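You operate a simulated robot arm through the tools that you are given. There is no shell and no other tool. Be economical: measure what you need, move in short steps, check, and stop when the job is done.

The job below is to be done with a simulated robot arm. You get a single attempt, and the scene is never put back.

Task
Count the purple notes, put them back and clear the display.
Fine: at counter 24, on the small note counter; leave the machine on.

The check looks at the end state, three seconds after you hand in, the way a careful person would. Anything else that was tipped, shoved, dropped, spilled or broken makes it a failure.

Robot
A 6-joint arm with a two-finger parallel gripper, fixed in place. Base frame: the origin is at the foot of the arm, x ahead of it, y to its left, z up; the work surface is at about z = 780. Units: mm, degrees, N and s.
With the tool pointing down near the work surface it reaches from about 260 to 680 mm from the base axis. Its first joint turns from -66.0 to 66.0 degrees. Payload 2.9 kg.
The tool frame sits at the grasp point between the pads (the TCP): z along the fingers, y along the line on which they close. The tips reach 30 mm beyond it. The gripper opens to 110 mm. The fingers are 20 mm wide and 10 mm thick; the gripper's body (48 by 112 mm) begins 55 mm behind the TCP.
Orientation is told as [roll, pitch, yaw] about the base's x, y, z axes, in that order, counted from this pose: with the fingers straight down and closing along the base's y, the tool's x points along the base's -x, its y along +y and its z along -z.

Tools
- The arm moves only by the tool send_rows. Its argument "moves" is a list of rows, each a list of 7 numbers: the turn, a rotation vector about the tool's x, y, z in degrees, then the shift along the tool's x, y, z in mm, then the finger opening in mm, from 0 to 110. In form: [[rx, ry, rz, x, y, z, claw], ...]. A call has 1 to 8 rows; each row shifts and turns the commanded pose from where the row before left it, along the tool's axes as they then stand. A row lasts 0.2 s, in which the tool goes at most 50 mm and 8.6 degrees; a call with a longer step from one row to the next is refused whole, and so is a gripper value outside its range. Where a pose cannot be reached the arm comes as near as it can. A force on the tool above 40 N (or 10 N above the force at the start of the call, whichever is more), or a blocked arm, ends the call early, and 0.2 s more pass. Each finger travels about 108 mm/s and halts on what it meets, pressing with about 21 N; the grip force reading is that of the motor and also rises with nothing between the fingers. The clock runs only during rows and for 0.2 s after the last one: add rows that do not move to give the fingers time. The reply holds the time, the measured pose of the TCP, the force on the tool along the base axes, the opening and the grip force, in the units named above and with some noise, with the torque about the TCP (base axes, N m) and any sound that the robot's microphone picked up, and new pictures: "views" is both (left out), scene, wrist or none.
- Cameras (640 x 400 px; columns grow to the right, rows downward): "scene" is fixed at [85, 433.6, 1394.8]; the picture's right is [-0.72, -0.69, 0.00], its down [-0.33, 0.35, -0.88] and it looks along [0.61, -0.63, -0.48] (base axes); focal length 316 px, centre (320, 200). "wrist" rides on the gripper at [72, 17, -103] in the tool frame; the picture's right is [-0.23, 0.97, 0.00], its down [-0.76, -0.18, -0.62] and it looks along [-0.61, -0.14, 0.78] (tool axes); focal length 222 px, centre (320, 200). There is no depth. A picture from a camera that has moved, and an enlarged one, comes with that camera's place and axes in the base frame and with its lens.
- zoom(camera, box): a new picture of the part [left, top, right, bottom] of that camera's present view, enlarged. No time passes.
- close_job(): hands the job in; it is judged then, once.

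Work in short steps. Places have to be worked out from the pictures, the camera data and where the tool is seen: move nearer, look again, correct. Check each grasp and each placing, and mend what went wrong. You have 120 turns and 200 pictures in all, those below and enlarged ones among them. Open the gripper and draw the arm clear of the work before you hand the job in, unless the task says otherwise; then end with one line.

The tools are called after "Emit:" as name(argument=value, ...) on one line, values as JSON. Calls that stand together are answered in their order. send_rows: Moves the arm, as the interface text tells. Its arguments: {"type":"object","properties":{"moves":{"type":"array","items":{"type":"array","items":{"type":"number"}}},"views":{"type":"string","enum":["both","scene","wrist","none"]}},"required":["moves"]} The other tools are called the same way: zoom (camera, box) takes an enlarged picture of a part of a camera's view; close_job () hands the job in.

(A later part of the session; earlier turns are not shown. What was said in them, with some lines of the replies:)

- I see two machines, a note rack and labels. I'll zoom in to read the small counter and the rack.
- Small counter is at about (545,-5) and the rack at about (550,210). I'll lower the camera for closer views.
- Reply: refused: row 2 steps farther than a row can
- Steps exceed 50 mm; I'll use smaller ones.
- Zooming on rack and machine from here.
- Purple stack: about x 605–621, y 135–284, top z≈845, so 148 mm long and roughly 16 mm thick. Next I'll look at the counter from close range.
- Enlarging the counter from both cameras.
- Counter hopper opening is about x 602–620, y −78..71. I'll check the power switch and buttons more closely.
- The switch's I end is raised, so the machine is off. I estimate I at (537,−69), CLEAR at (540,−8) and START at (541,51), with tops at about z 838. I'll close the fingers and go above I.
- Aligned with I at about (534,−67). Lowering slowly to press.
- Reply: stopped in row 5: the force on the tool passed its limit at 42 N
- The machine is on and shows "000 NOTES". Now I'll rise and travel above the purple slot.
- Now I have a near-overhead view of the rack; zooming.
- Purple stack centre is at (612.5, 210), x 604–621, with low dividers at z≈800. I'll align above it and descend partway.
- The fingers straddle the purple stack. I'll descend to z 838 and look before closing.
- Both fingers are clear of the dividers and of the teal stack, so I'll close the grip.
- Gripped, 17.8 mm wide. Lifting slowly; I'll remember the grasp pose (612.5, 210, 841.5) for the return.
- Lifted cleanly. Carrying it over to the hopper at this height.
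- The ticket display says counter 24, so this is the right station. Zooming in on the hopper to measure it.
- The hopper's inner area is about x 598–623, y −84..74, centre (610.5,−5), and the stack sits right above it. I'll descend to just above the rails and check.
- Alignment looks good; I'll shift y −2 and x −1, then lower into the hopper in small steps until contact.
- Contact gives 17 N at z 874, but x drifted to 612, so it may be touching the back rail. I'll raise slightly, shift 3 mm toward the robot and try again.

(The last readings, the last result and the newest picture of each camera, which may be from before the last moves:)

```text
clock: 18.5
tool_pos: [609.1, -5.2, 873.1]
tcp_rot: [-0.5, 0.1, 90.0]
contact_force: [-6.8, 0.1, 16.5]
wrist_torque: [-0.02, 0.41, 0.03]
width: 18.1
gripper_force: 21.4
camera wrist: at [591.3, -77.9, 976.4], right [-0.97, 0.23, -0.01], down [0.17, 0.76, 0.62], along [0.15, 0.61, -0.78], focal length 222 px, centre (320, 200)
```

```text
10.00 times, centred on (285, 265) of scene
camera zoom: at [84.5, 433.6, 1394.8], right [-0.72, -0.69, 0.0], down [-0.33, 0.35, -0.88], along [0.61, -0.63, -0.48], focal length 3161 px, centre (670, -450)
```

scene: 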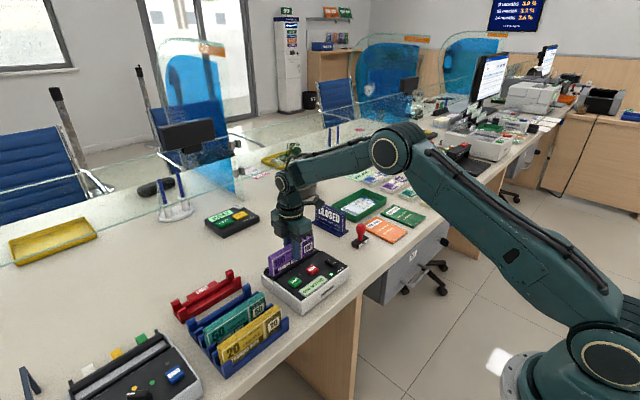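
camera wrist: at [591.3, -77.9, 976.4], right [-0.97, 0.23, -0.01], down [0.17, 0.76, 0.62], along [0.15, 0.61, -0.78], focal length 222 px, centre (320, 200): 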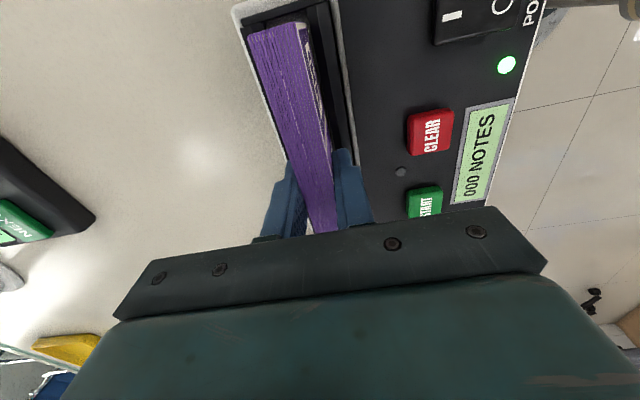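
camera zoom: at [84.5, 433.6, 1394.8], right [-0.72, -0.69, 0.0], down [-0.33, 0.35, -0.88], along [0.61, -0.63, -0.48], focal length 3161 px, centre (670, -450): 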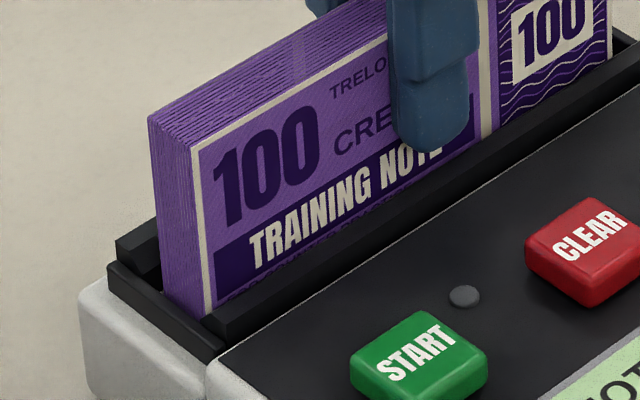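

It seems to be resting on the hopper floor, with the bottom at z≈823 between the rails. I'll ease up 1 mm, release and look.

Emit:
send_rows(moves=[[0, 0, 0, 0, 0, -1, 5], [0, 0, 0, 0, 0, 0, 20], [0, 0, 0, 0, 0, 0, 25], [0, 0, 0, 0, 0, 0, 34], [0, 0, 0, 0, 0, 0, 40]])

Emit:
zoom(camera="wrist", box=[220, 0, 460, 240])

Emit:
zoom(camera="scene", box=[255, 215, 345, 285])

```text
clock: 19.7
tool_pos: [608.9, -5.0, 872.2]
tcp_rot: [-0.4, 0.0, 89.9]
contact_force: [-0.8, -1.0, -0.1]
wrist_torque: [-0.02, 0.01, 0.03]
width: 39.7
gripper_force: 0.1
camera wrist: at [591.4, -78.1, 975.4], right [-0.97, 0.23, -0.01], down [0.17, 0.76, 0.62], along [0.15, 0.61, -0.78], focal length 222 px, centre (320, 200)
```

scene: 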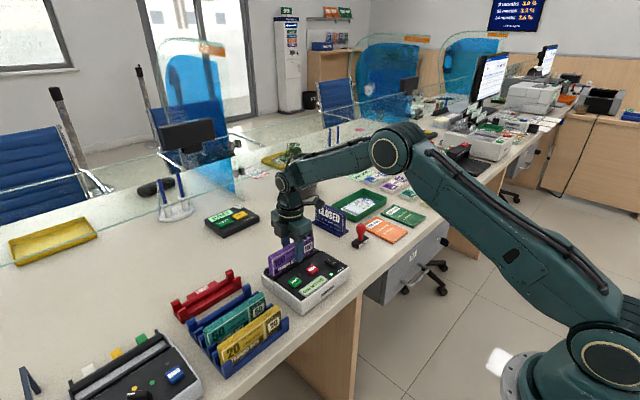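
wrist: 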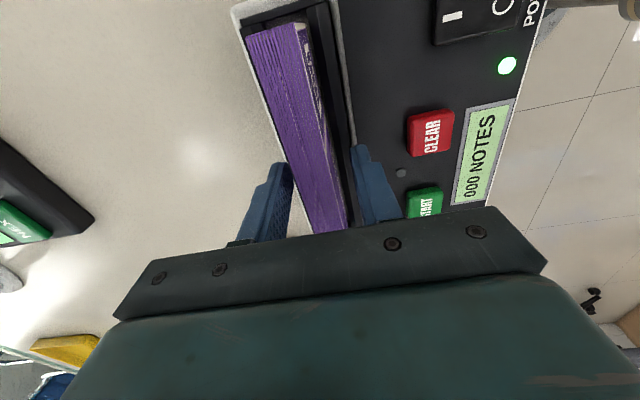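

```text
1.67 times, centred on (340, 120) of wrist
camera zoom: at [591.4, -78.1, 975.4], right [-0.97, 0.23, -0.01], down [0.17, 0.76, 0.62], along [0.15, 0.61, -0.78], focal length 370 px, centre (287, 333)
```

zoom: 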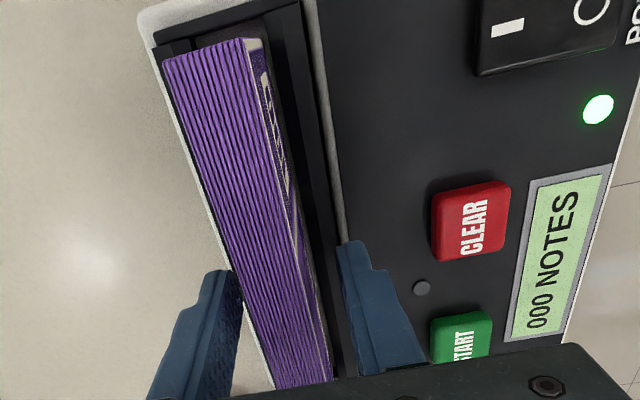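

```text
5.71 times, centred on (300, 250) of scene
camera zoom: at [85.0, 433.6, 1394.8], right [-0.72, -0.69, 0.0], down [-0.33, 0.35, -0.88], along [0.61, -0.63, -0.48], focal length 1806 px, centre (434, -86)
```

zoom: 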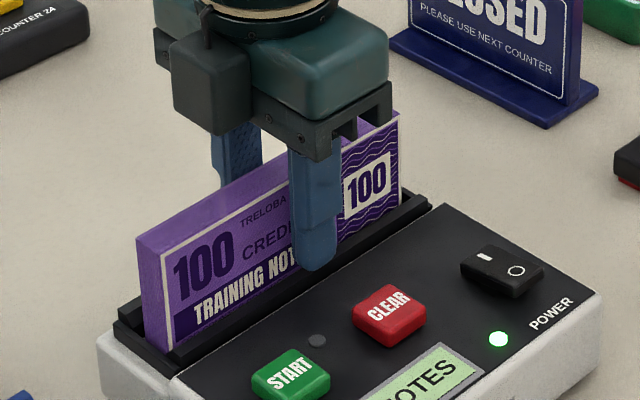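

The stack stands on its own between the rails. I'll rise straight up, then go above START at about (538,51) with closed fingers.

Emit:
send_rows(moves=[[0, 0, 0, 0, 0, -15, 42], [0, 0, 0, 0, 0, -40, 42], [0, 0, 0, 0, 0, -40, 42], [0, 0, 0, -28, 35, 0, 10], [0, 0, 0, -28, 35, 0, 0], [0, 0, 0, 0, 0, 45, 0], [0, 0, 0, 0, 0, 30, 0], [0, 0, 0, 0, 0, 0, 0]])

```text
clock: 21.5
tool_pos: [538.9, 54.7, 891.9]
tcp_rot: [-0.3, 0.1, 89.8]
contact_force: [-0.1, -0.5, 0.0]
wrist_torque: [0.01, -0.03, -0.01]
width: 0.0
gripper_force: 21.0
camera wrist: at [521.0, -19.9, 995.4], right [-0.97, 0.23, -0.01], down [0.17, 0.76, 0.62], along [0.15, 0.61, -0.78], focal length 222 px, centre (320, 200)
```

scene: 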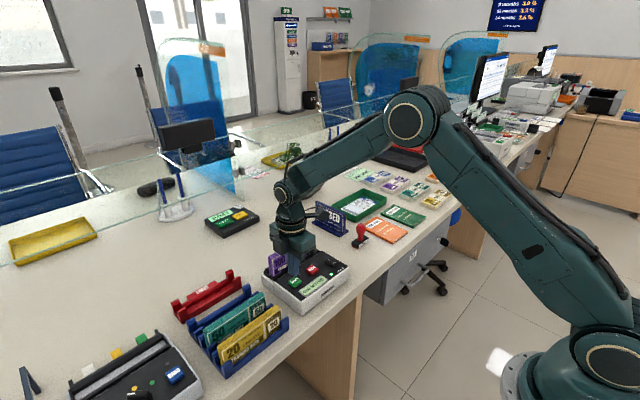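
wrist: 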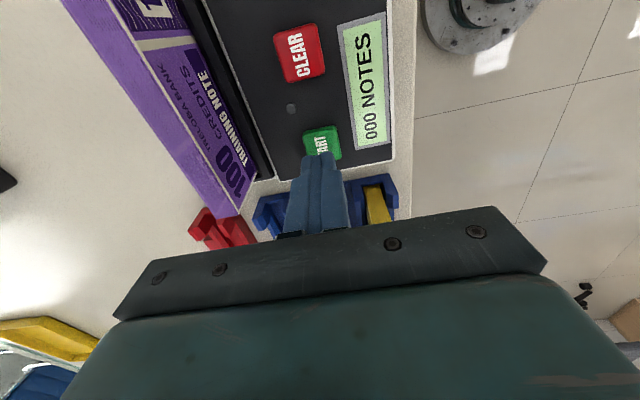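

Shifting 4 mm and pressing START gently.

Emit:
send_rows(moves=[[0, 0, 0, 4.5, 0, 12, 0], [0, 0, 0, 0, 0, 6, 0], [0, 0, 0, 0, 0, 3, 0], [0, 0, 0, 0, 0, 2, 0], [0, 0, 0, 0, 0, 0, 0]], views="wrist")

```text
clock: 22.7
tool_pos: [541.0, 47.5, 868.9]
tcp_rot: [-0.4, 0.1, 89.9]
contact_force: [-0.3, 0.1, 0.7]
wrist_torque: [0.02, 0.01, -0.01]
width: 0.0
gripper_force: 20.7
heard: click
camera wrist: at [522.9, -26.2, 972.4], right [-0.97, 0.23, -0.01], down [0.17, 0.76, 0.62], along [0.15, 0.61, -0.78], focal length 222 px, centre (320, 200)
```

wrist: 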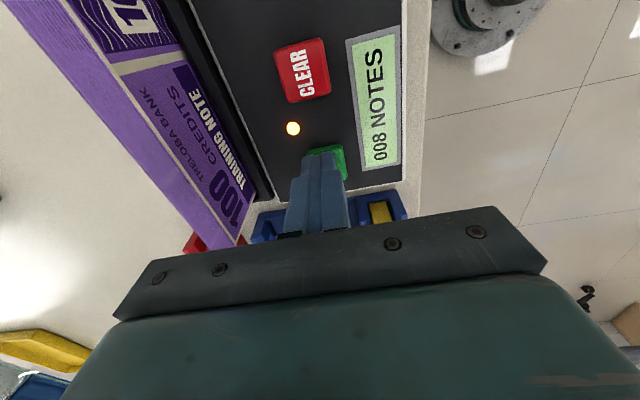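

Click: it is counting (008, busy lamp lit). I'll rise and wait for the count to finish.

Emit:
send_rows(moves=[[0, 0, 0, 0, 0, -20, 0], [0, 0, 0, 0, 0, -40, 0], [0, 0, 0, 0, 0, 0, 0], [0, 0, 0, 0, 0, 0, 0], [0, 0, 0, 0, 0, 0, 0], [0, 0, 0, 0, 0, 0, 0], [0, 0, 0, 0, 0, 0, 0], [0, 0, 0, 0, 0, 0, 0]], views="none")

Emit:
send_rows(moves=[[0, 0, 0, 0, 0, 0, 0], [0, 0, 0, 0, 0, 0, 0], [0, 0, 0, 0, 0, 0, 0], [0, 0, 0, 0, 0, 0, 0], [0, 0, 0, 0, 0, 0, 0], [0, 0, 0, 0, 0, 0, 0], [0, 0, 0, 0, 0, 0, 0], [0, 0, 0, 0, 0, 0, 0]], views="wrist")

```text
clock: 24.5
tool_pos: [538.9, 47.4, 928.8]
tcp_rot: [-0.4, 0.2, 90.0]
contact_force: [0.0, 0.1, 0.0]
wrist_torque: [0.02, 0.03, -0.03]
width: 0.0
gripper_force: 20.9
```

```text
clock: 26.3
tool_pos: [540.3, 47.0, 928.6]
tcp_rot: [-0.4, 0.0, 89.9]
contact_force: [0.9, -0.5, 0.1]
wrist_torque: [0.01, -0.01, 0.0]
width: 0.3
gripper_force: 20.7
camera wrist: at [522.8, -25.9, 1032.1], right [-0.97, 0.23, -0.01], down [0.17, 0.76, 0.62], along [0.15, 0.61, -0.78], focal length 222 px, centre (320, 200)
```

wrist: 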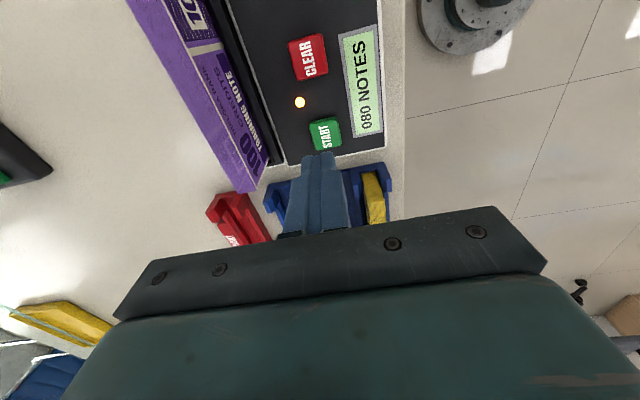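

At 080 and still counting; waiting a bit more.

Emit:
send_rows(moves=[[0, 0, 0, 0, 0, 0, 0], [0, 0, 0, 0, 0, 0, 0], [0, 0, 0, 0, 0, 0, 0], [0, 0, 0, 0, 0, 0, 0], [0, 0, 0, 0, 0, 0, 0], [0, 0, 0, 0, 0, 0, 0], [0, 0, 0, 0, 0, 0, 0], [0, 0, 0, 0, 0, 0, 0]], views="wrist")

Emit:
zoom(camera="wrist", box=[260, 0, 400, 160])

```text
clock: 28.1
tool_pos: [540.8, 47.2, 929.5]
tcp_rot: [-0.3, 0.1, 89.9]
contact_force: [-0.1, -0.8, -0.5]
wrist_torque: [0.02, -0.03, -0.02]
width: 0.1
gripper_force: 21.2
camera wrist: at [522.8, -26.0, 1032.1], right [-0.97, 0.23, -0.01], down [0.17, 0.76, 0.62], along [0.15, 0.61, -0.78], focal length 222 px, centre (320, 200)
```

wrist: 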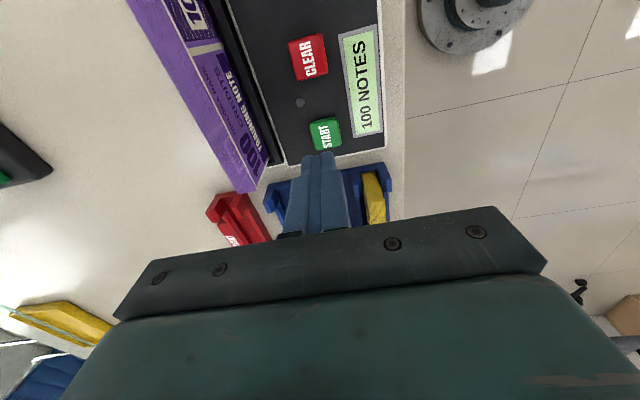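

```text
2.50 times, centred on (330, 80) of wrist
camera zoom: at [522.8, -26.0, 1032.1], right [-0.97, 0.23, -0.01], down [0.17, 0.76, 0.62], along [0.15, 0.61, -0.78], focal length 555 px, centre (295, 500)
```

zoom: 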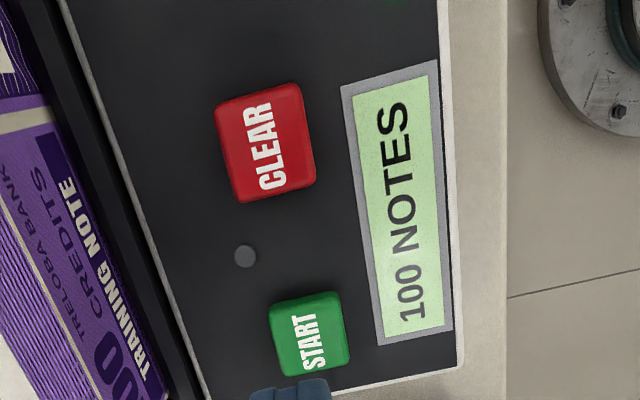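

Final count is 100 with the busy lamp off: a full bundle, not short. Going back over the stack with open fingers.

Emit:
send_rows(moves=[[0, 0, 0, 0, 0, -45, 0], [0, 0, 0, 26, -35, 0, 20], [0, 0, 0, 26, -34, 0, 42], [0, 0, 0, 0, 0, 30, 42], [0, 0, 0, 0, 0, 20, 42], [0, 0, 0, 0, 0, 0, 42]])

Emit:
zoom(camera="wrist", box=[220, 0, 460, 240])

```text
clock: 29.5
tool_pos: [607.3, -5.5, 923.6]
tcp_rot: [-0.3, 0.0, 89.9]
contact_force: [0.2, -0.5, 0.2]
wrist_torque: [0.02, -0.03, 0.01]
width: 42.1
gripper_force: 0.1
camera wrist: at [590.5, -79.2, 1026.4], right [-0.97, 0.23, -0.01], down [0.17, 0.76, 0.62], along [0.15, 0.61, -0.78], focal length 222 px, centre (320, 200)
```

scene: 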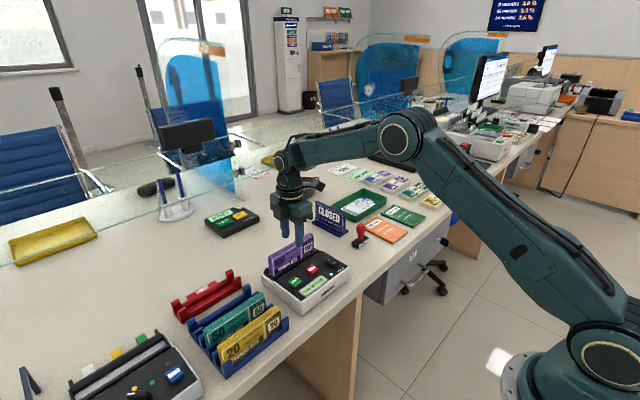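
wrist: 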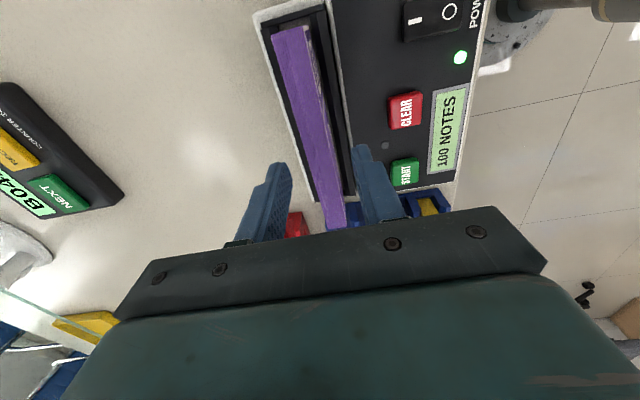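

```text
1.67 times, centred on (340, 120) of wrist
camera zoom: at [590.5, -79.2, 1026.4], right [-0.97, 0.23, -0.01], down [0.17, 0.76, 0.62], along [0.15, 0.61, -0.78], focal length 370 px, centre (287, 333)
```

zoom: 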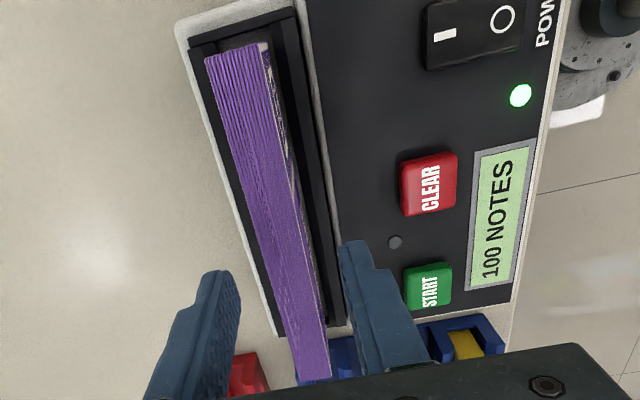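

Stack centre is at x≈610.5; I'll shift 3 mm and descend to the release height, then close.

Emit:
send_rows(moves=[[0, 0, 0, 0, -3, 10, 42], [0, 0, 0, 0, 0, 25, 42], [0, 0, 0, 0, 0, 15, 42], [0, 0, 0, 0, 0, 0, 42], [0, 0, 0, 0, 0, 0, 25], [0, 0, 0, 0, 0, 0, 5], [0, 0, 0, 0, 0, 0, 5]])

```text
clock: 31.1
tool_pos: [611.5, -5.1, 874.3]
tcp_rot: [-0.3, 0.1, 89.9]
contact_force: [0.2, -0.3, 0.9]
wrist_torque: [0.01, -0.06, 0.0]
width: 17.8
gripper_force: 21.3
camera wrist: at [594.4, -78.8, 977.1], right [-0.97, 0.23, -0.01], down [0.17, 0.76, 0.62], along [0.15, 0.61, -0.78], focal length 222 px, centre (320, 200)
```

scene: 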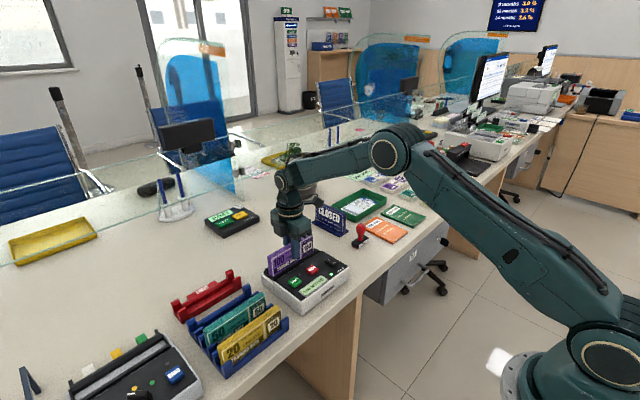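
wrist: 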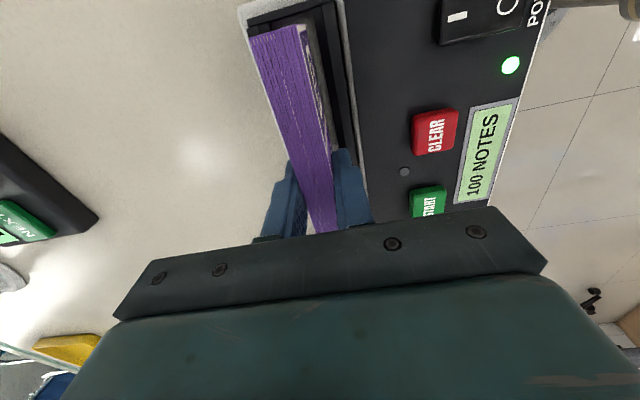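

Gripped again. Lift and carry back over the rack's empty slot.

Emit:
send_rows(moves=[[0, 0, 0, 0, 0, -10, 5], [0, 0, 0, 0, 0, -25, 5], [0, 0, 0, 0, 0, -40, 5], [0, 0, 0, -35, 0, 0, 5], [0, 0, 0, -45, 0, 0, 5], [0, 0, 0, -45, 0, 0, 5], [0, 0, 0, -45, 0, 0, 5], [0, 0, 0, -43, 0, 0, 5]], views="none")

Emit:
send_rows(moves=[[0, 0, 0, -2, 0, 0, 5], [0, 0, 0, 0, 0, 0, 5]])

Emit:
zoom(camera="wrist", box=[180, 0, 460, 230])

Emit:
zoom(camera="scene", box=[160, 240, 300, 380])

```text
clock: 32.9
tool_pos: [610.7, 207.9, 953.0]
tcp_rot: [-0.3, 0.0, 89.8]
contact_force: [0.1, 0.1, -1.7]
wrist_torque: [0.03, 0.02, 0.0]
width: 17.5
gripper_force: 20.8
```

```text
clock: 33.5
tool_pos: [610.0, 209.7, 952.0]
tcp_rot: [-0.2, 0.1, 89.9]
contact_force: [0.3, 0.0, -1.4]
wrist_torque: [0.01, -0.01, 0.0]
width: 17.4
gripper_force: 20.9
camera wrist: at [593.2, 136.8, 1055.1], right [-0.97, 0.23, -0.01], down [0.17, 0.76, 0.62], along [0.15, 0.61, -0.78], focal length 222 px, centre (320, 200)
```

scene: 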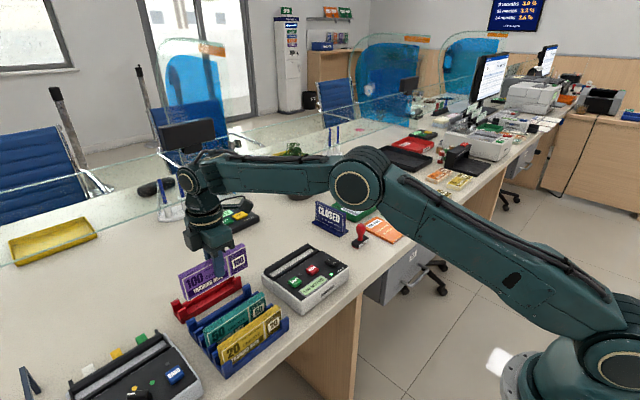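
wrist: 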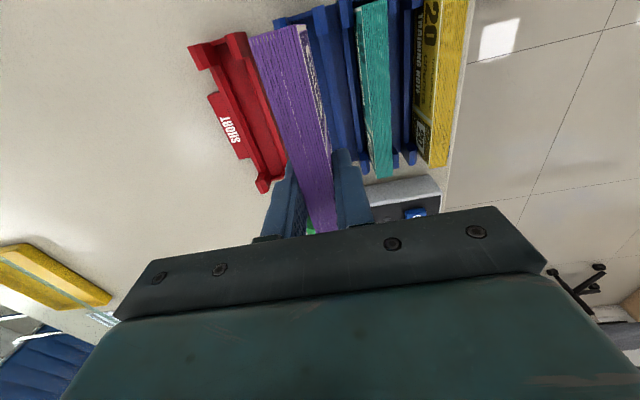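

```text
1.74 times, centred on (320, 115) of wrist
camera zoom: at [593.2, 136.8, 1055.1], right [-0.97, 0.23, -0.01], down [0.17, 0.76, 0.62], along [0.15, 0.61, -0.78], focal length 386 px, centre (320, 348)
```

zoom: 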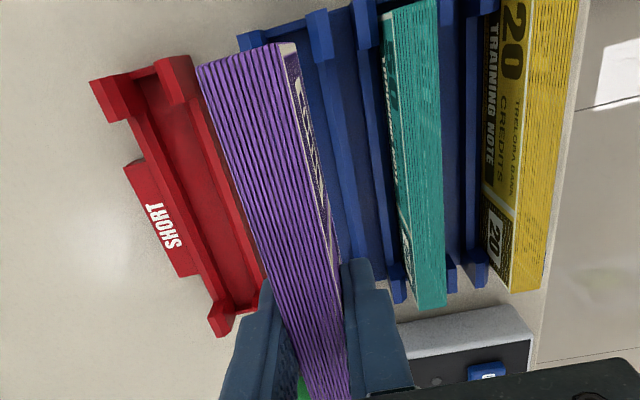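

```text
2.86 times, centred on (230, 310) of scene
camera zoom: at [85.0, 433.6, 1394.8], right [-0.72, -0.69, 0.0], down [-0.33, 0.35, -0.88], along [0.61, -0.63, -0.48], focal length 903 px, centre (577, -114)
```

zoom: 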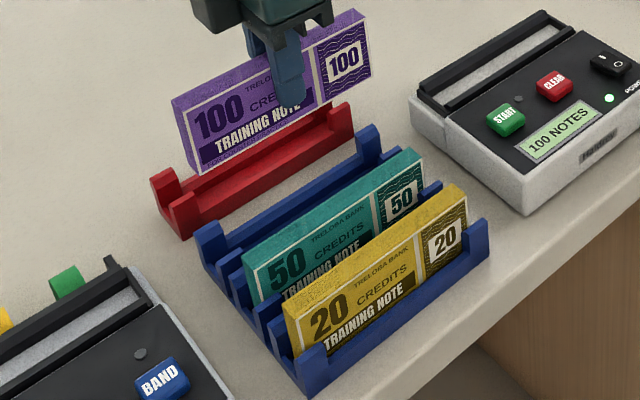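

Aligned in y (end at 136 as originally). Shifting x +2.5 and lowering to just above the slot.

Emit:
send_rows(moves=[[0, 0, 0, 0, -2.5, 20, 5], [0, 0, 0, 0, 0, 30, 5], [0, 0, 0, 0, 0, 15, 5], [0, 0, 0, 0, 0, 0, 5]])

Emit:
zoom(camera="wrist", box=[220, 0, 420, 180])

Emit:
zoom(camera="scene", box=[160, 240, 280, 360])

```text
clock: 34.5
tool_pos: [614.9, 207.7, 886.4]
tcp_rot: [-0.4, 0.1, 90.0]
contact_force: [0.6, -0.2, -0.9]
wrist_torque: [0.01, -0.02, -0.03]
width: 18.0
gripper_force: 21.2
camera wrist: at [596.8, 134.9, 989.2], right [-0.97, 0.23, -0.01], down [0.17, 0.76, 0.62], along [0.15, 0.61, -0.78], focal length 222 px, centre (320, 200)
```

scene: 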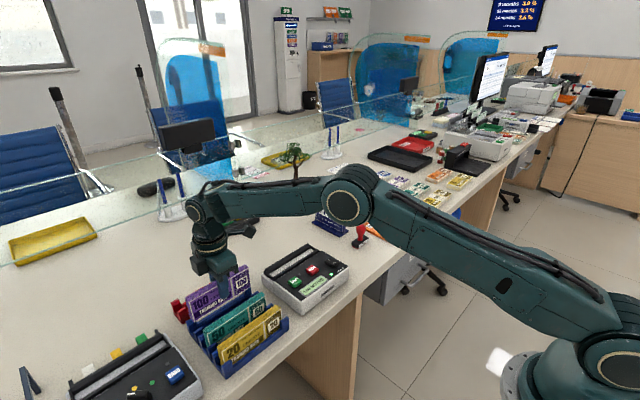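
wrist: 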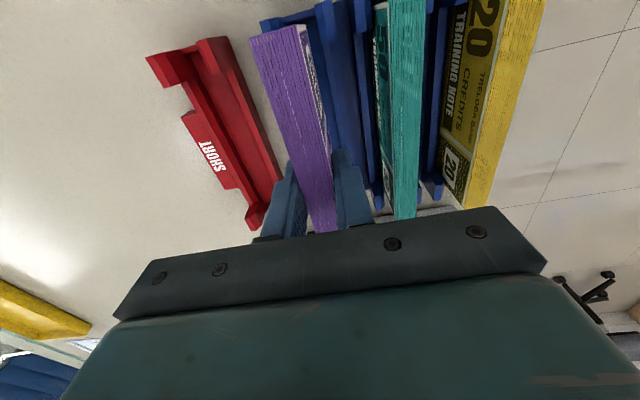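

```text
2.22 times, centred on (320, 90) of wrist
camera zoom: at [596.8, 134.9, 989.2], right [-0.97, 0.23, -0.01], down [0.17, 0.76, 0.62], along [0.15, 0.61, -0.78], focal length 494 px, centre (320, 444)
```

zoom: 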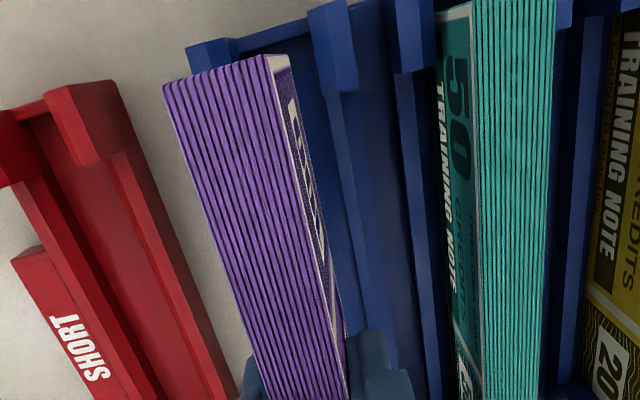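

```text
3.33 times, centred on (220, 300) of scene
camera zoom: at [85.0, 433.6, 1394.8], right [-0.72, -0.69, 0.0], down [-0.33, 0.35, -0.88], along [0.61, -0.63, -0.48], focal length 1054 px, centre (653, -133)
```

zoom: 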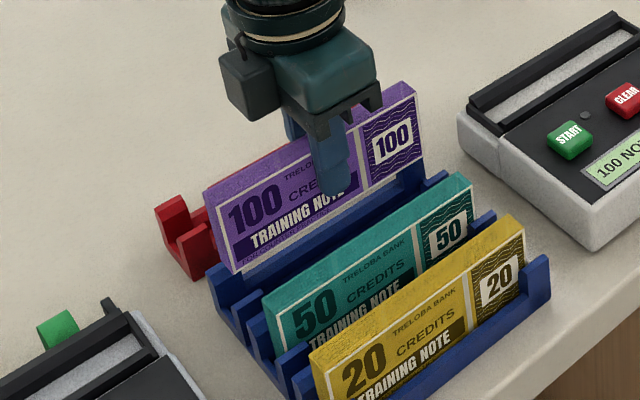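

Slot between posts is about x 599–621; I'm at 614.9, so I'll shift −3.5 in x and +2 in y, then lower in small steps.

Emit:
send_rows(moves=[[0, 0, 0, -2, 3.5, 0, 5], [0, 0, 0, 0, 0, 10, 5], [0, 0, 0, 0, 0, 0, 5]], views="wrist")

Emit:
zoom(camera="wrist", box=[220, 0, 420, 180])

```text
clock: 35.3
tool_pos: [612.0, 211.3, 875.7]
tcp_rot: [-0.3, 0.1, 89.9]
contact_force: [0.6, 0.1, -0.4]
wrist_torque: [-0.04, -0.01, 0.01]
width: 17.7
gripper_force: 21.0
camera wrist: at [594.0, 137.5, 978.3], right [-0.97, 0.23, -0.01], down [0.17, 0.76, 0.62], along [0.15, 0.61, -0.78], focal length 222 px, centre (320, 200)
```

wrist: 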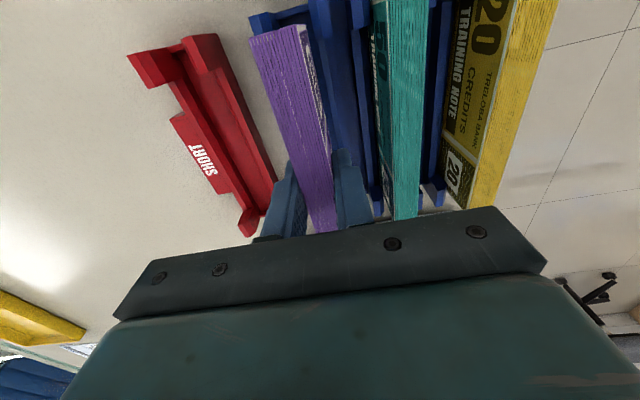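

```text
2.22 times, centred on (320, 90) of wrist
camera zoom: at [594.0, 137.5, 978.3], right [-0.97, 0.23, -0.01], down [0.17, 0.76, 0.62], along [0.15, 0.61, -0.78], focal length 494 px, centre (320, 444)
```

zoom: 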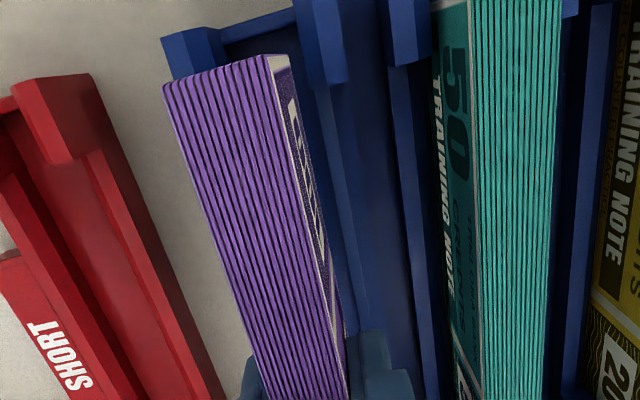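

Clearance on both sides looks similar, biased slightly back. Nudging −1 in x and y and lowering slowly into the slot.

Emit:
send_rows(moves=[[0, 0, 0, 1, 1, 3, 5], [0, 0, 0, 0, 0, 4, 5], [0, 0, 0, 0, 0, 4, 5], [0, 0, 0, 0, 0, 4, 5], [0, 0, 0, 0, 0, 0, 5]])

Emit:
zoom(camera="scene", box=[160, 250, 270, 350])

Emit:
zoom(camera="wrist", box=[220, 0, 420, 180])

```text
clock: 36.5
tool_pos: [611.0, 211.5, 860.2]
tcp_rot: [-0.5, 0.1, 89.9]
contact_force: [-0.5, -0.2, -0.6]
wrist_torque: [0.0, 0.0, 0.0]
width: 17.8
gripper_force: 20.7
camera wrist: at [592.6, 138.0, 962.7], right [-0.97, 0.23, -0.01], down [0.17, 0.76, 0.62], along [0.15, 0.61, -0.78], focal length 222 px, centre (320, 200)
```

scene: 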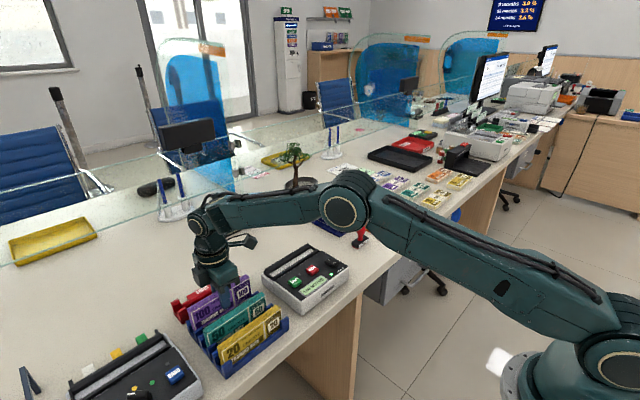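
wrist: 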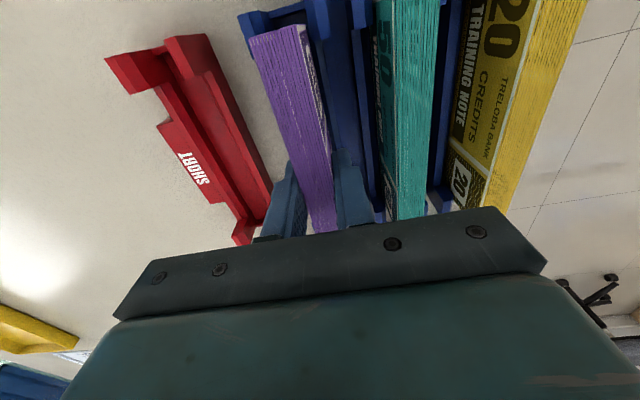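

```text
4.00 times, centred on (215, 300) of scene
camera zoom: at [85.0, 433.6, 1394.8], right [-0.72, -0.69, 0.0], down [-0.33, 0.35, -0.88], along [0.61, -0.63, -0.48], focal length 1264 px, centre (740, -200)
```

zoom: 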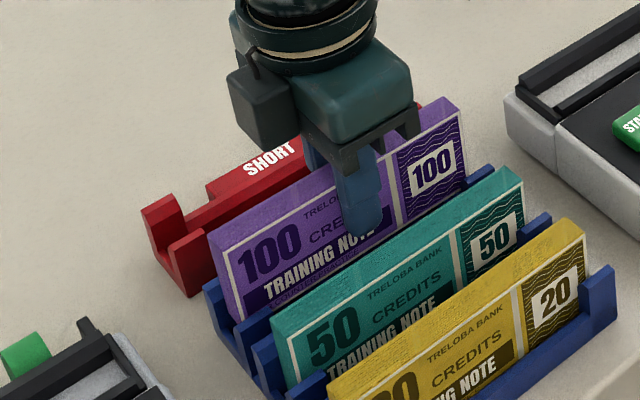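

```text
2.22 times, centred on (320, 90) of wrist
camera zoom: at [592.6, 138.0, 962.7], right [-0.97, 0.23, -0.01], down [0.17, 0.76, 0.62], along [0.15, 0.61, -0.78], focal length 494 px, centre (320, 444)
```

zoom: 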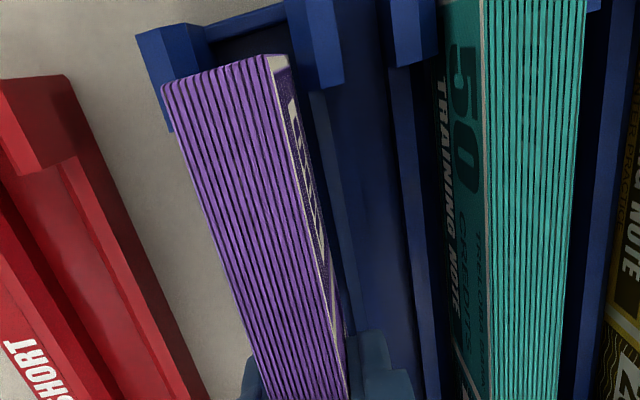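

No contact at z 860 and it's entering the slot. Continuing down in 3 mm steps to about 843.

Emit:
send_rows(moves=[[0, 0, 0, 1, 0, 4, 5], [0, 0, 0, 0, 0, 4, 5], [0, 0, 0, 0, 0, 3, 5], [0, 0, 0, 0, 0, 3, 5], [0, 0, 0, 0, 0, 0, 5]], views="none")

```text
clock: 37.7
tool_pos: [610.1, 210.2, 846.7]
tcp_rot: [-0.4, 0.1, 89.9]
contact_force: [-0.9, -0.2, -0.6]
wrist_torque: [-0.01, 0.01, 0.05]
width: 17.8
gripper_force: 21.3
```

Still free; continuing with 2 mm steps.

Emit:
send_rows(moves=[[0, 0, 0, 0, 0, 2, 5], [0, 0, 0, 0, 0, 2, 5], [0, 0, 0, 0, 0, 1, 5], [0, 0, 0, 0, 0, 0, 5]])

Emit:
zoom(camera="scene", box=[160, 250, 270, 350])

Emit:
zoom(camera="wrist", box=[220, 0, 420, 180])

```text
clock: 38.7
tool_pos: [609.8, 210.2, 840.3]
tcp_rot: [-0.3, 0.2, 89.9]
contact_force: [0.1, 0.1, -1.7]
wrist_torque: [-0.03, -0.01, 0.02]
width: 17.6
gripper_force: 20.6
camera wrist: at [592.9, 137.3, 944.3], right [-0.97, 0.23, -0.01], down [0.17, 0.76, 0.62], along [0.15, 0.61, -0.78], focal length 222 px, centre (320, 200)
```

scene: 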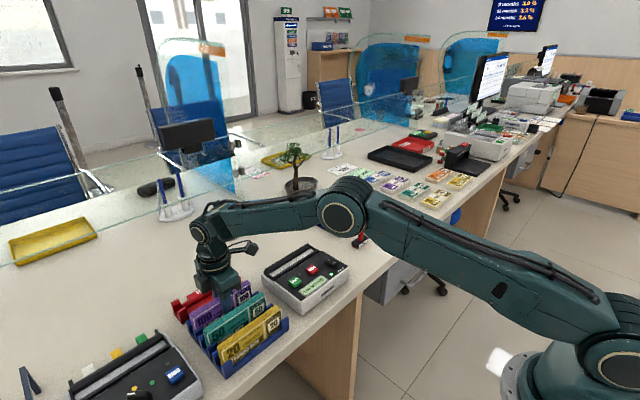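
wrist: 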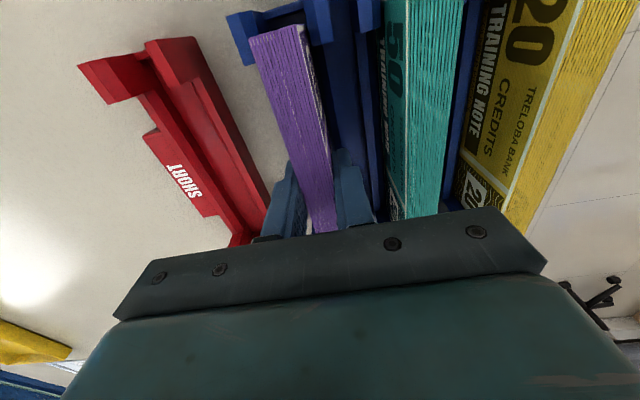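

```text
4.00 times, centred on (215, 300) of scene
camera zoom: at [85.0, 433.6, 1394.8], right [-0.72, -0.69, 0.0], down [-0.33, 0.35, -0.88], along [0.61, -0.63, -0.48], focal length 1264 px, centre (740, -200)
```

zoom: 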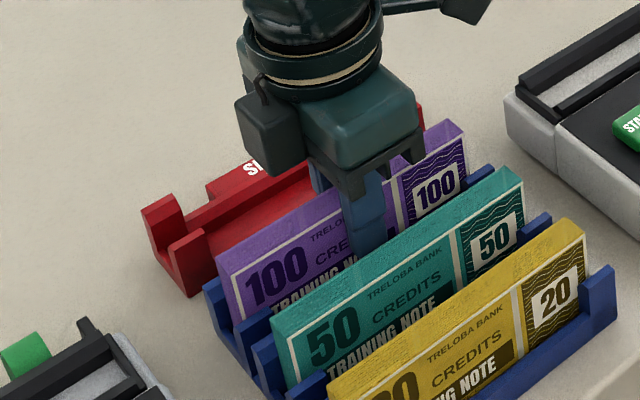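

```text
2.22 times, centred on (320, 90) of wrist
camera zoom: at [592.9, 137.3, 944.3], right [-0.97, 0.23, -0.01], down [0.17, 0.76, 0.62], along [0.15, 0.61, -0.78], focal length 494 px, centre (320, 444)
```

zoom: 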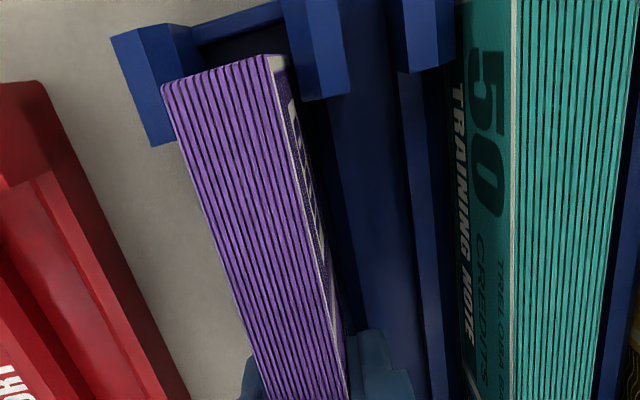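

No contact yet at 840. Lowering a few more mm, watching the force.

Emit:
send_rows(moves=[[0, 0, 0, 0, -0.5, 1, 5], [0, 0, 0, 0, 0, 1, 5], [0, 0, 0, 0, 0, 1, 5], [0, 0, 0, 0, 0, 0, 5]], views="none")

```text
clock: 39.7
tool_pos: [610.5, 210.7, 838.9]
tcp_rot: [-0.5, 0.0, 90.0]
contact_force: [-4.3, 2.0, 11.9]
wrist_torque: [-0.35, 0.29, -0.07]
width: 17.9
gripper_force: 20.7
```

Floor contact at 838.9. Easing 1 mm, releasing and checking.

Emit:
send_rows(moves=[[0, 0, 0, 0, 0, -1, 5], [0, 0, 0, 0, 0, 0, 20], [0, 0, 0, 0, 0, 0, 26], [0, 0, 0, 0, 0, 0, 34], [0, 0, 0, 0, 0, 0, 38]])

Emit:
zoom(camera="wrist", box=[220, 0, 460, 240])

Emit:
zoom(camera="scene", box=[160, 250, 270, 350])

```text
clock: 40.9
tool_pos: [610.8, 211.4, 840.3]
tcp_rot: [-0.5, 0.0, 89.9]
contact_force: [0.1, -0.3, 1.1]
wrist_torque: [0.02, -0.03, 0.0]
width: 37.8
gripper_force: 0.1
camera wrist: at [593.9, 136.6, 941.9], right [-0.97, 0.23, -0.01], down [0.17, 0.76, 0.62], along [0.15, 0.61, -0.78], focal length 222 px, centre (320, 200)
```

scene: 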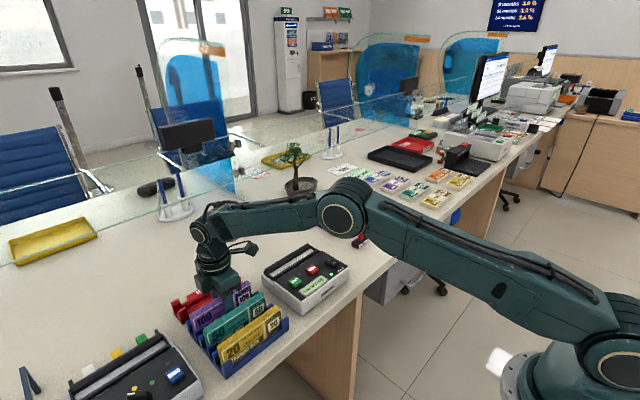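
wrist: 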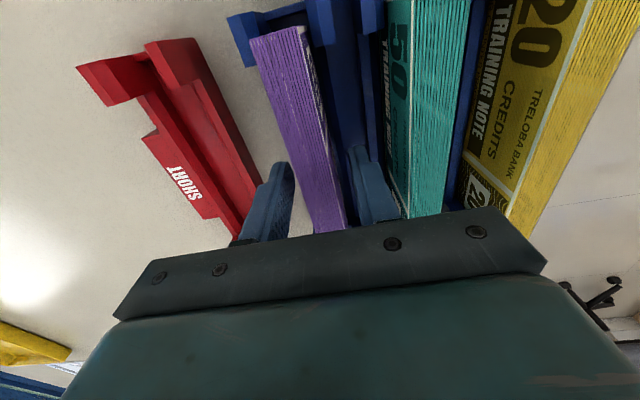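

```text
1.67 times, centred on (340, 120) of wrist
camera zoom: at [593.9, 136.6, 941.9], right [-0.97, 0.23, -0.01], down [0.17, 0.76, 0.62], along [0.15, 0.61, -0.78], focal length 370 px, centre (287, 333)
```

zoom: 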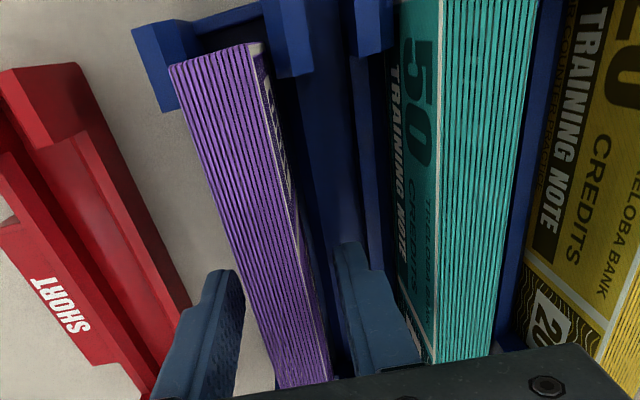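

```text
4.00 times, centred on (215, 300) of scene
camera zoom: at [85.0, 433.6, 1394.8], right [-0.72, -0.69, 0.0], down [-0.33, 0.35, -0.88], along [0.61, -0.63, -0.48], focal length 1264 px, centre (740, -200)
```

zoom: 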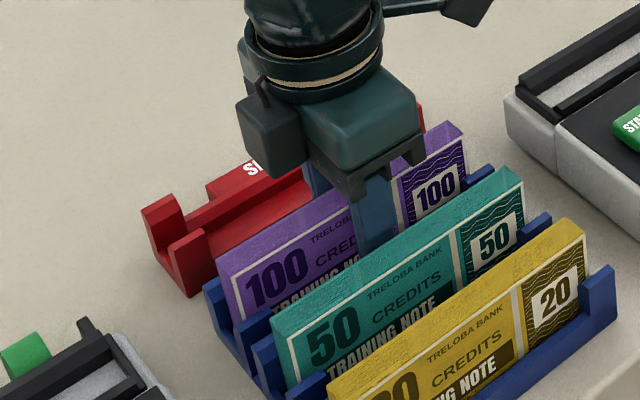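

It's seated like before. Rising straight up, then travelling to CLEAR at about (538,−8).

Emit:
send_rows(moves=[[0, 0, 0, 0, 0, -15, 38], [0, 0, 0, 0, 0, -40, 38], [0, 0, 0, 0, 0, -45, 38], [0, 0, 0, 44, 15, 0, 20], [0, 0, 0, 44, 15, 0, 0], [0, 0, 0, 44, 15, 0, 0], [0, 0, 0, 44, 15, 0, 0], [0, 0, 0, 43, 13, 0, 0]], views="none")

Emit:
send_rows(moves=[[0, 0, 0, 0, 0, 25, 0], [0, 0, 0, 0, 0, 22, 0], [0, 0, 0, 0, 0, 0, 0]])

Emit:
zoom(camera="scene", box=[160, 240, 360, 380])

```text
clock: 42.7
tool_pos: [540.3, -9.2, 938.8]
tcp_rot: [-0.4, 0.1, 90.0]
contact_force: [0.1, 0.7, 0.2]
wrist_torque: [0.05, -0.04, 0.02]
width: 0.0
gripper_force: 20.8
```

```text
clock: 43.5
tool_pos: [538.8, -10.4, 891.7]
tcp_rot: [-0.4, 0.2, 90.0]
contact_force: [-0.5, 0.8, 0.5]
wrist_torque: [-0.03, -0.01, 0.01]
width: 0.0
gripper_force: 21.2
camera wrist: at [520.6, -83.9, 994.0], right [-0.97, 0.23, -0.01], down [0.17, 0.76, 0.62], along [0.15, 0.61, -0.78], focal length 222 px, centre (320, 200)
```

scene: 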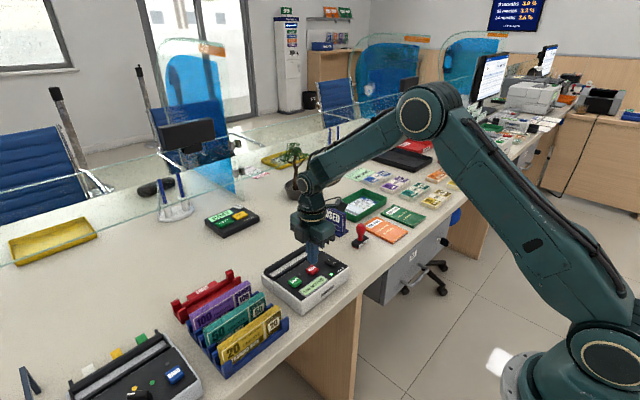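
wrist: 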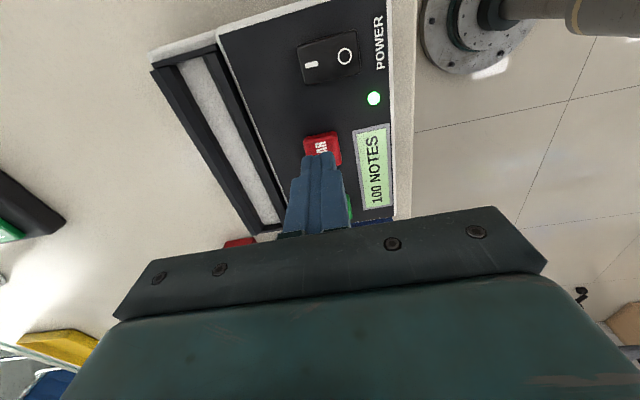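

```text
2.86 times, centred on (260, 310) of scene
camera zoom: at [85.0, 433.6, 1394.8], right [-0.72, -0.69, 0.0], down [-0.33, 0.35, -0.88], along [0.61, -0.63, -0.48], focal length 903 px, centre (491, -114)
```

zoom: 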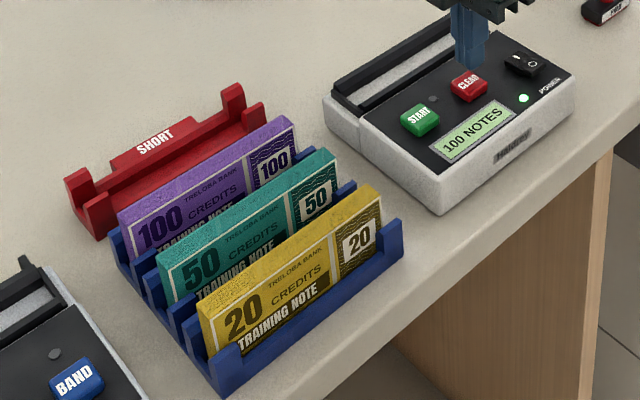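

The notes are back in their slot. Pressing CLEAR the same way as START.

Emit:
send_rows(moves=[[0, 0, 0, 0, 0, 12, 0], [0, 0, 0, 0, 0, 6, 0], [0, 0, 0, 0, 0, 3, 0], [0, 0, 0, 0, 0, 2, 0], [0, 0, 0, 0, 0, 0, 0]], views="wrist")

```text
clock: 44.7
tool_pos: [538.8, -8.6, 869.5]
tcp_rot: [-0.4, 0.1, 90.0]
contact_force: [-1.2, 1.3, 1.4]
wrist_torque: [0.03, 0.03, -0.01]
width: 0.0
gripper_force: 21.2
heard: click
camera wrist: at [520.3, -82.2, 971.7], right [-0.97, 0.23, -0.01], down [0.17, 0.76, 0.62], along [0.15, 0.61, -0.78], focal length 222 px, centre (320, 200)
```

wrist: 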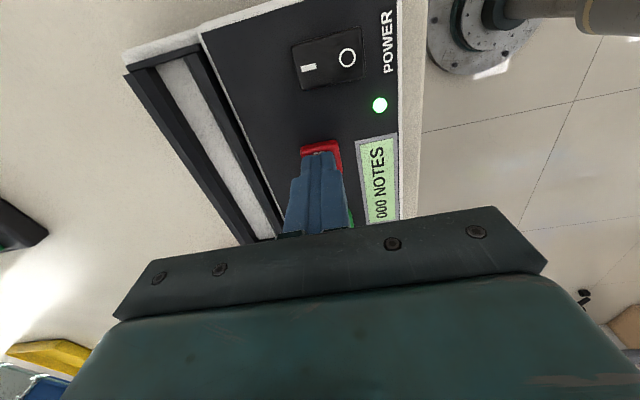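

The display reads 000 and power is still on. Drawing clear and opening the gripper.

Emit:
send_rows(moves=[[0, 0, 0, 0, 0, -15, 0], [0, 0, 0, 0, 0, -45, 0], [0, 0, 0, 0, 0, -45, 0], [0, 0, 0, 0, 20, -45, 50], [0, 0, 0, 0, 20, -40, 80], [0, 0, 0, 0, 0, -40, 100], [0, 0, 0, 0, 0, 0, 100]])

Emit:
zoom(camera="scene", box=[160, 220, 380, 380])

```text
clock: 46.3
tool_pos: [494.6, -8.5, 1101.3]
tcp_rot: [-0.4, 0.1, 89.9]
contact_force: [-0.4, -0.4, -0.2]
wrist_torque: [0.0, -0.04, -0.01]
width: 100.1
gripper_force: 0.1
camera wrist: at [476.3, -82.4, 1203.4], right [-0.97, 0.23, -0.01], down [0.17, 0.76, 0.62], along [0.15, 0.61, -0.78], focal length 222 px, centre (320, 200)
```

scene: 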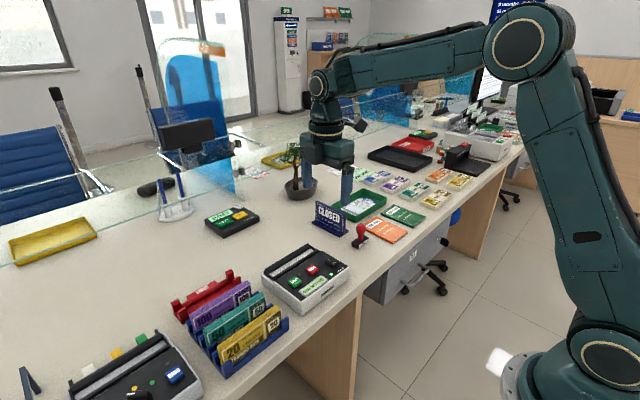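
wrist: 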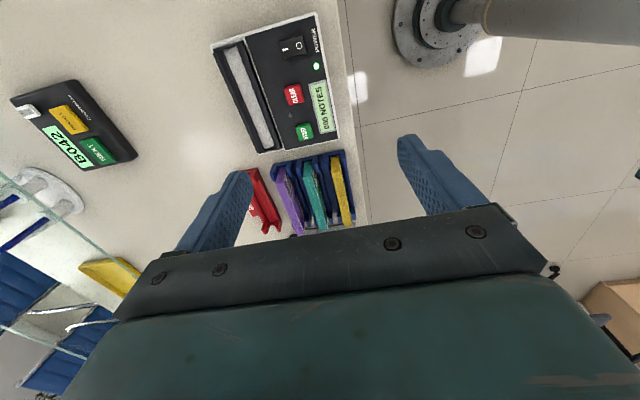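

```text
2.50 times, centred on (270, 300) of scene
camera zoom: at [85.0, 433.6, 1394.8], right [-0.72, -0.69, 0.0], down [-0.33, 0.35, -0.88], along [0.61, -0.63, -0.48], focal length 790 px, centre (445, -50)
```

zoom: 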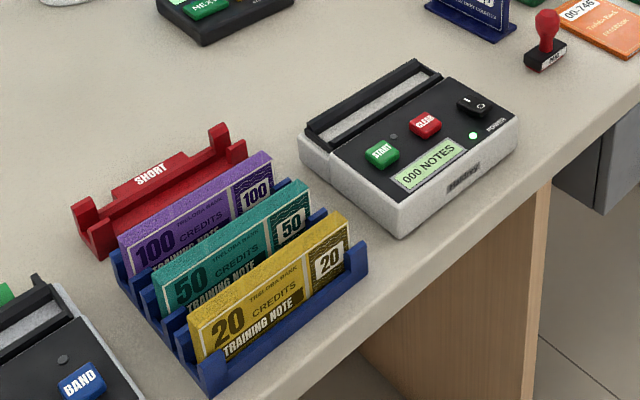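

Notes back in the rack, display at 000, machine on, arm clear: handing in.

Emit:
close_job()

```text
The job is handed in.
```

I counted the purple notes on the small note counter at counter 24: there are 100. They are back in their rack slot, the display is cleared to 000, and the machine is on.
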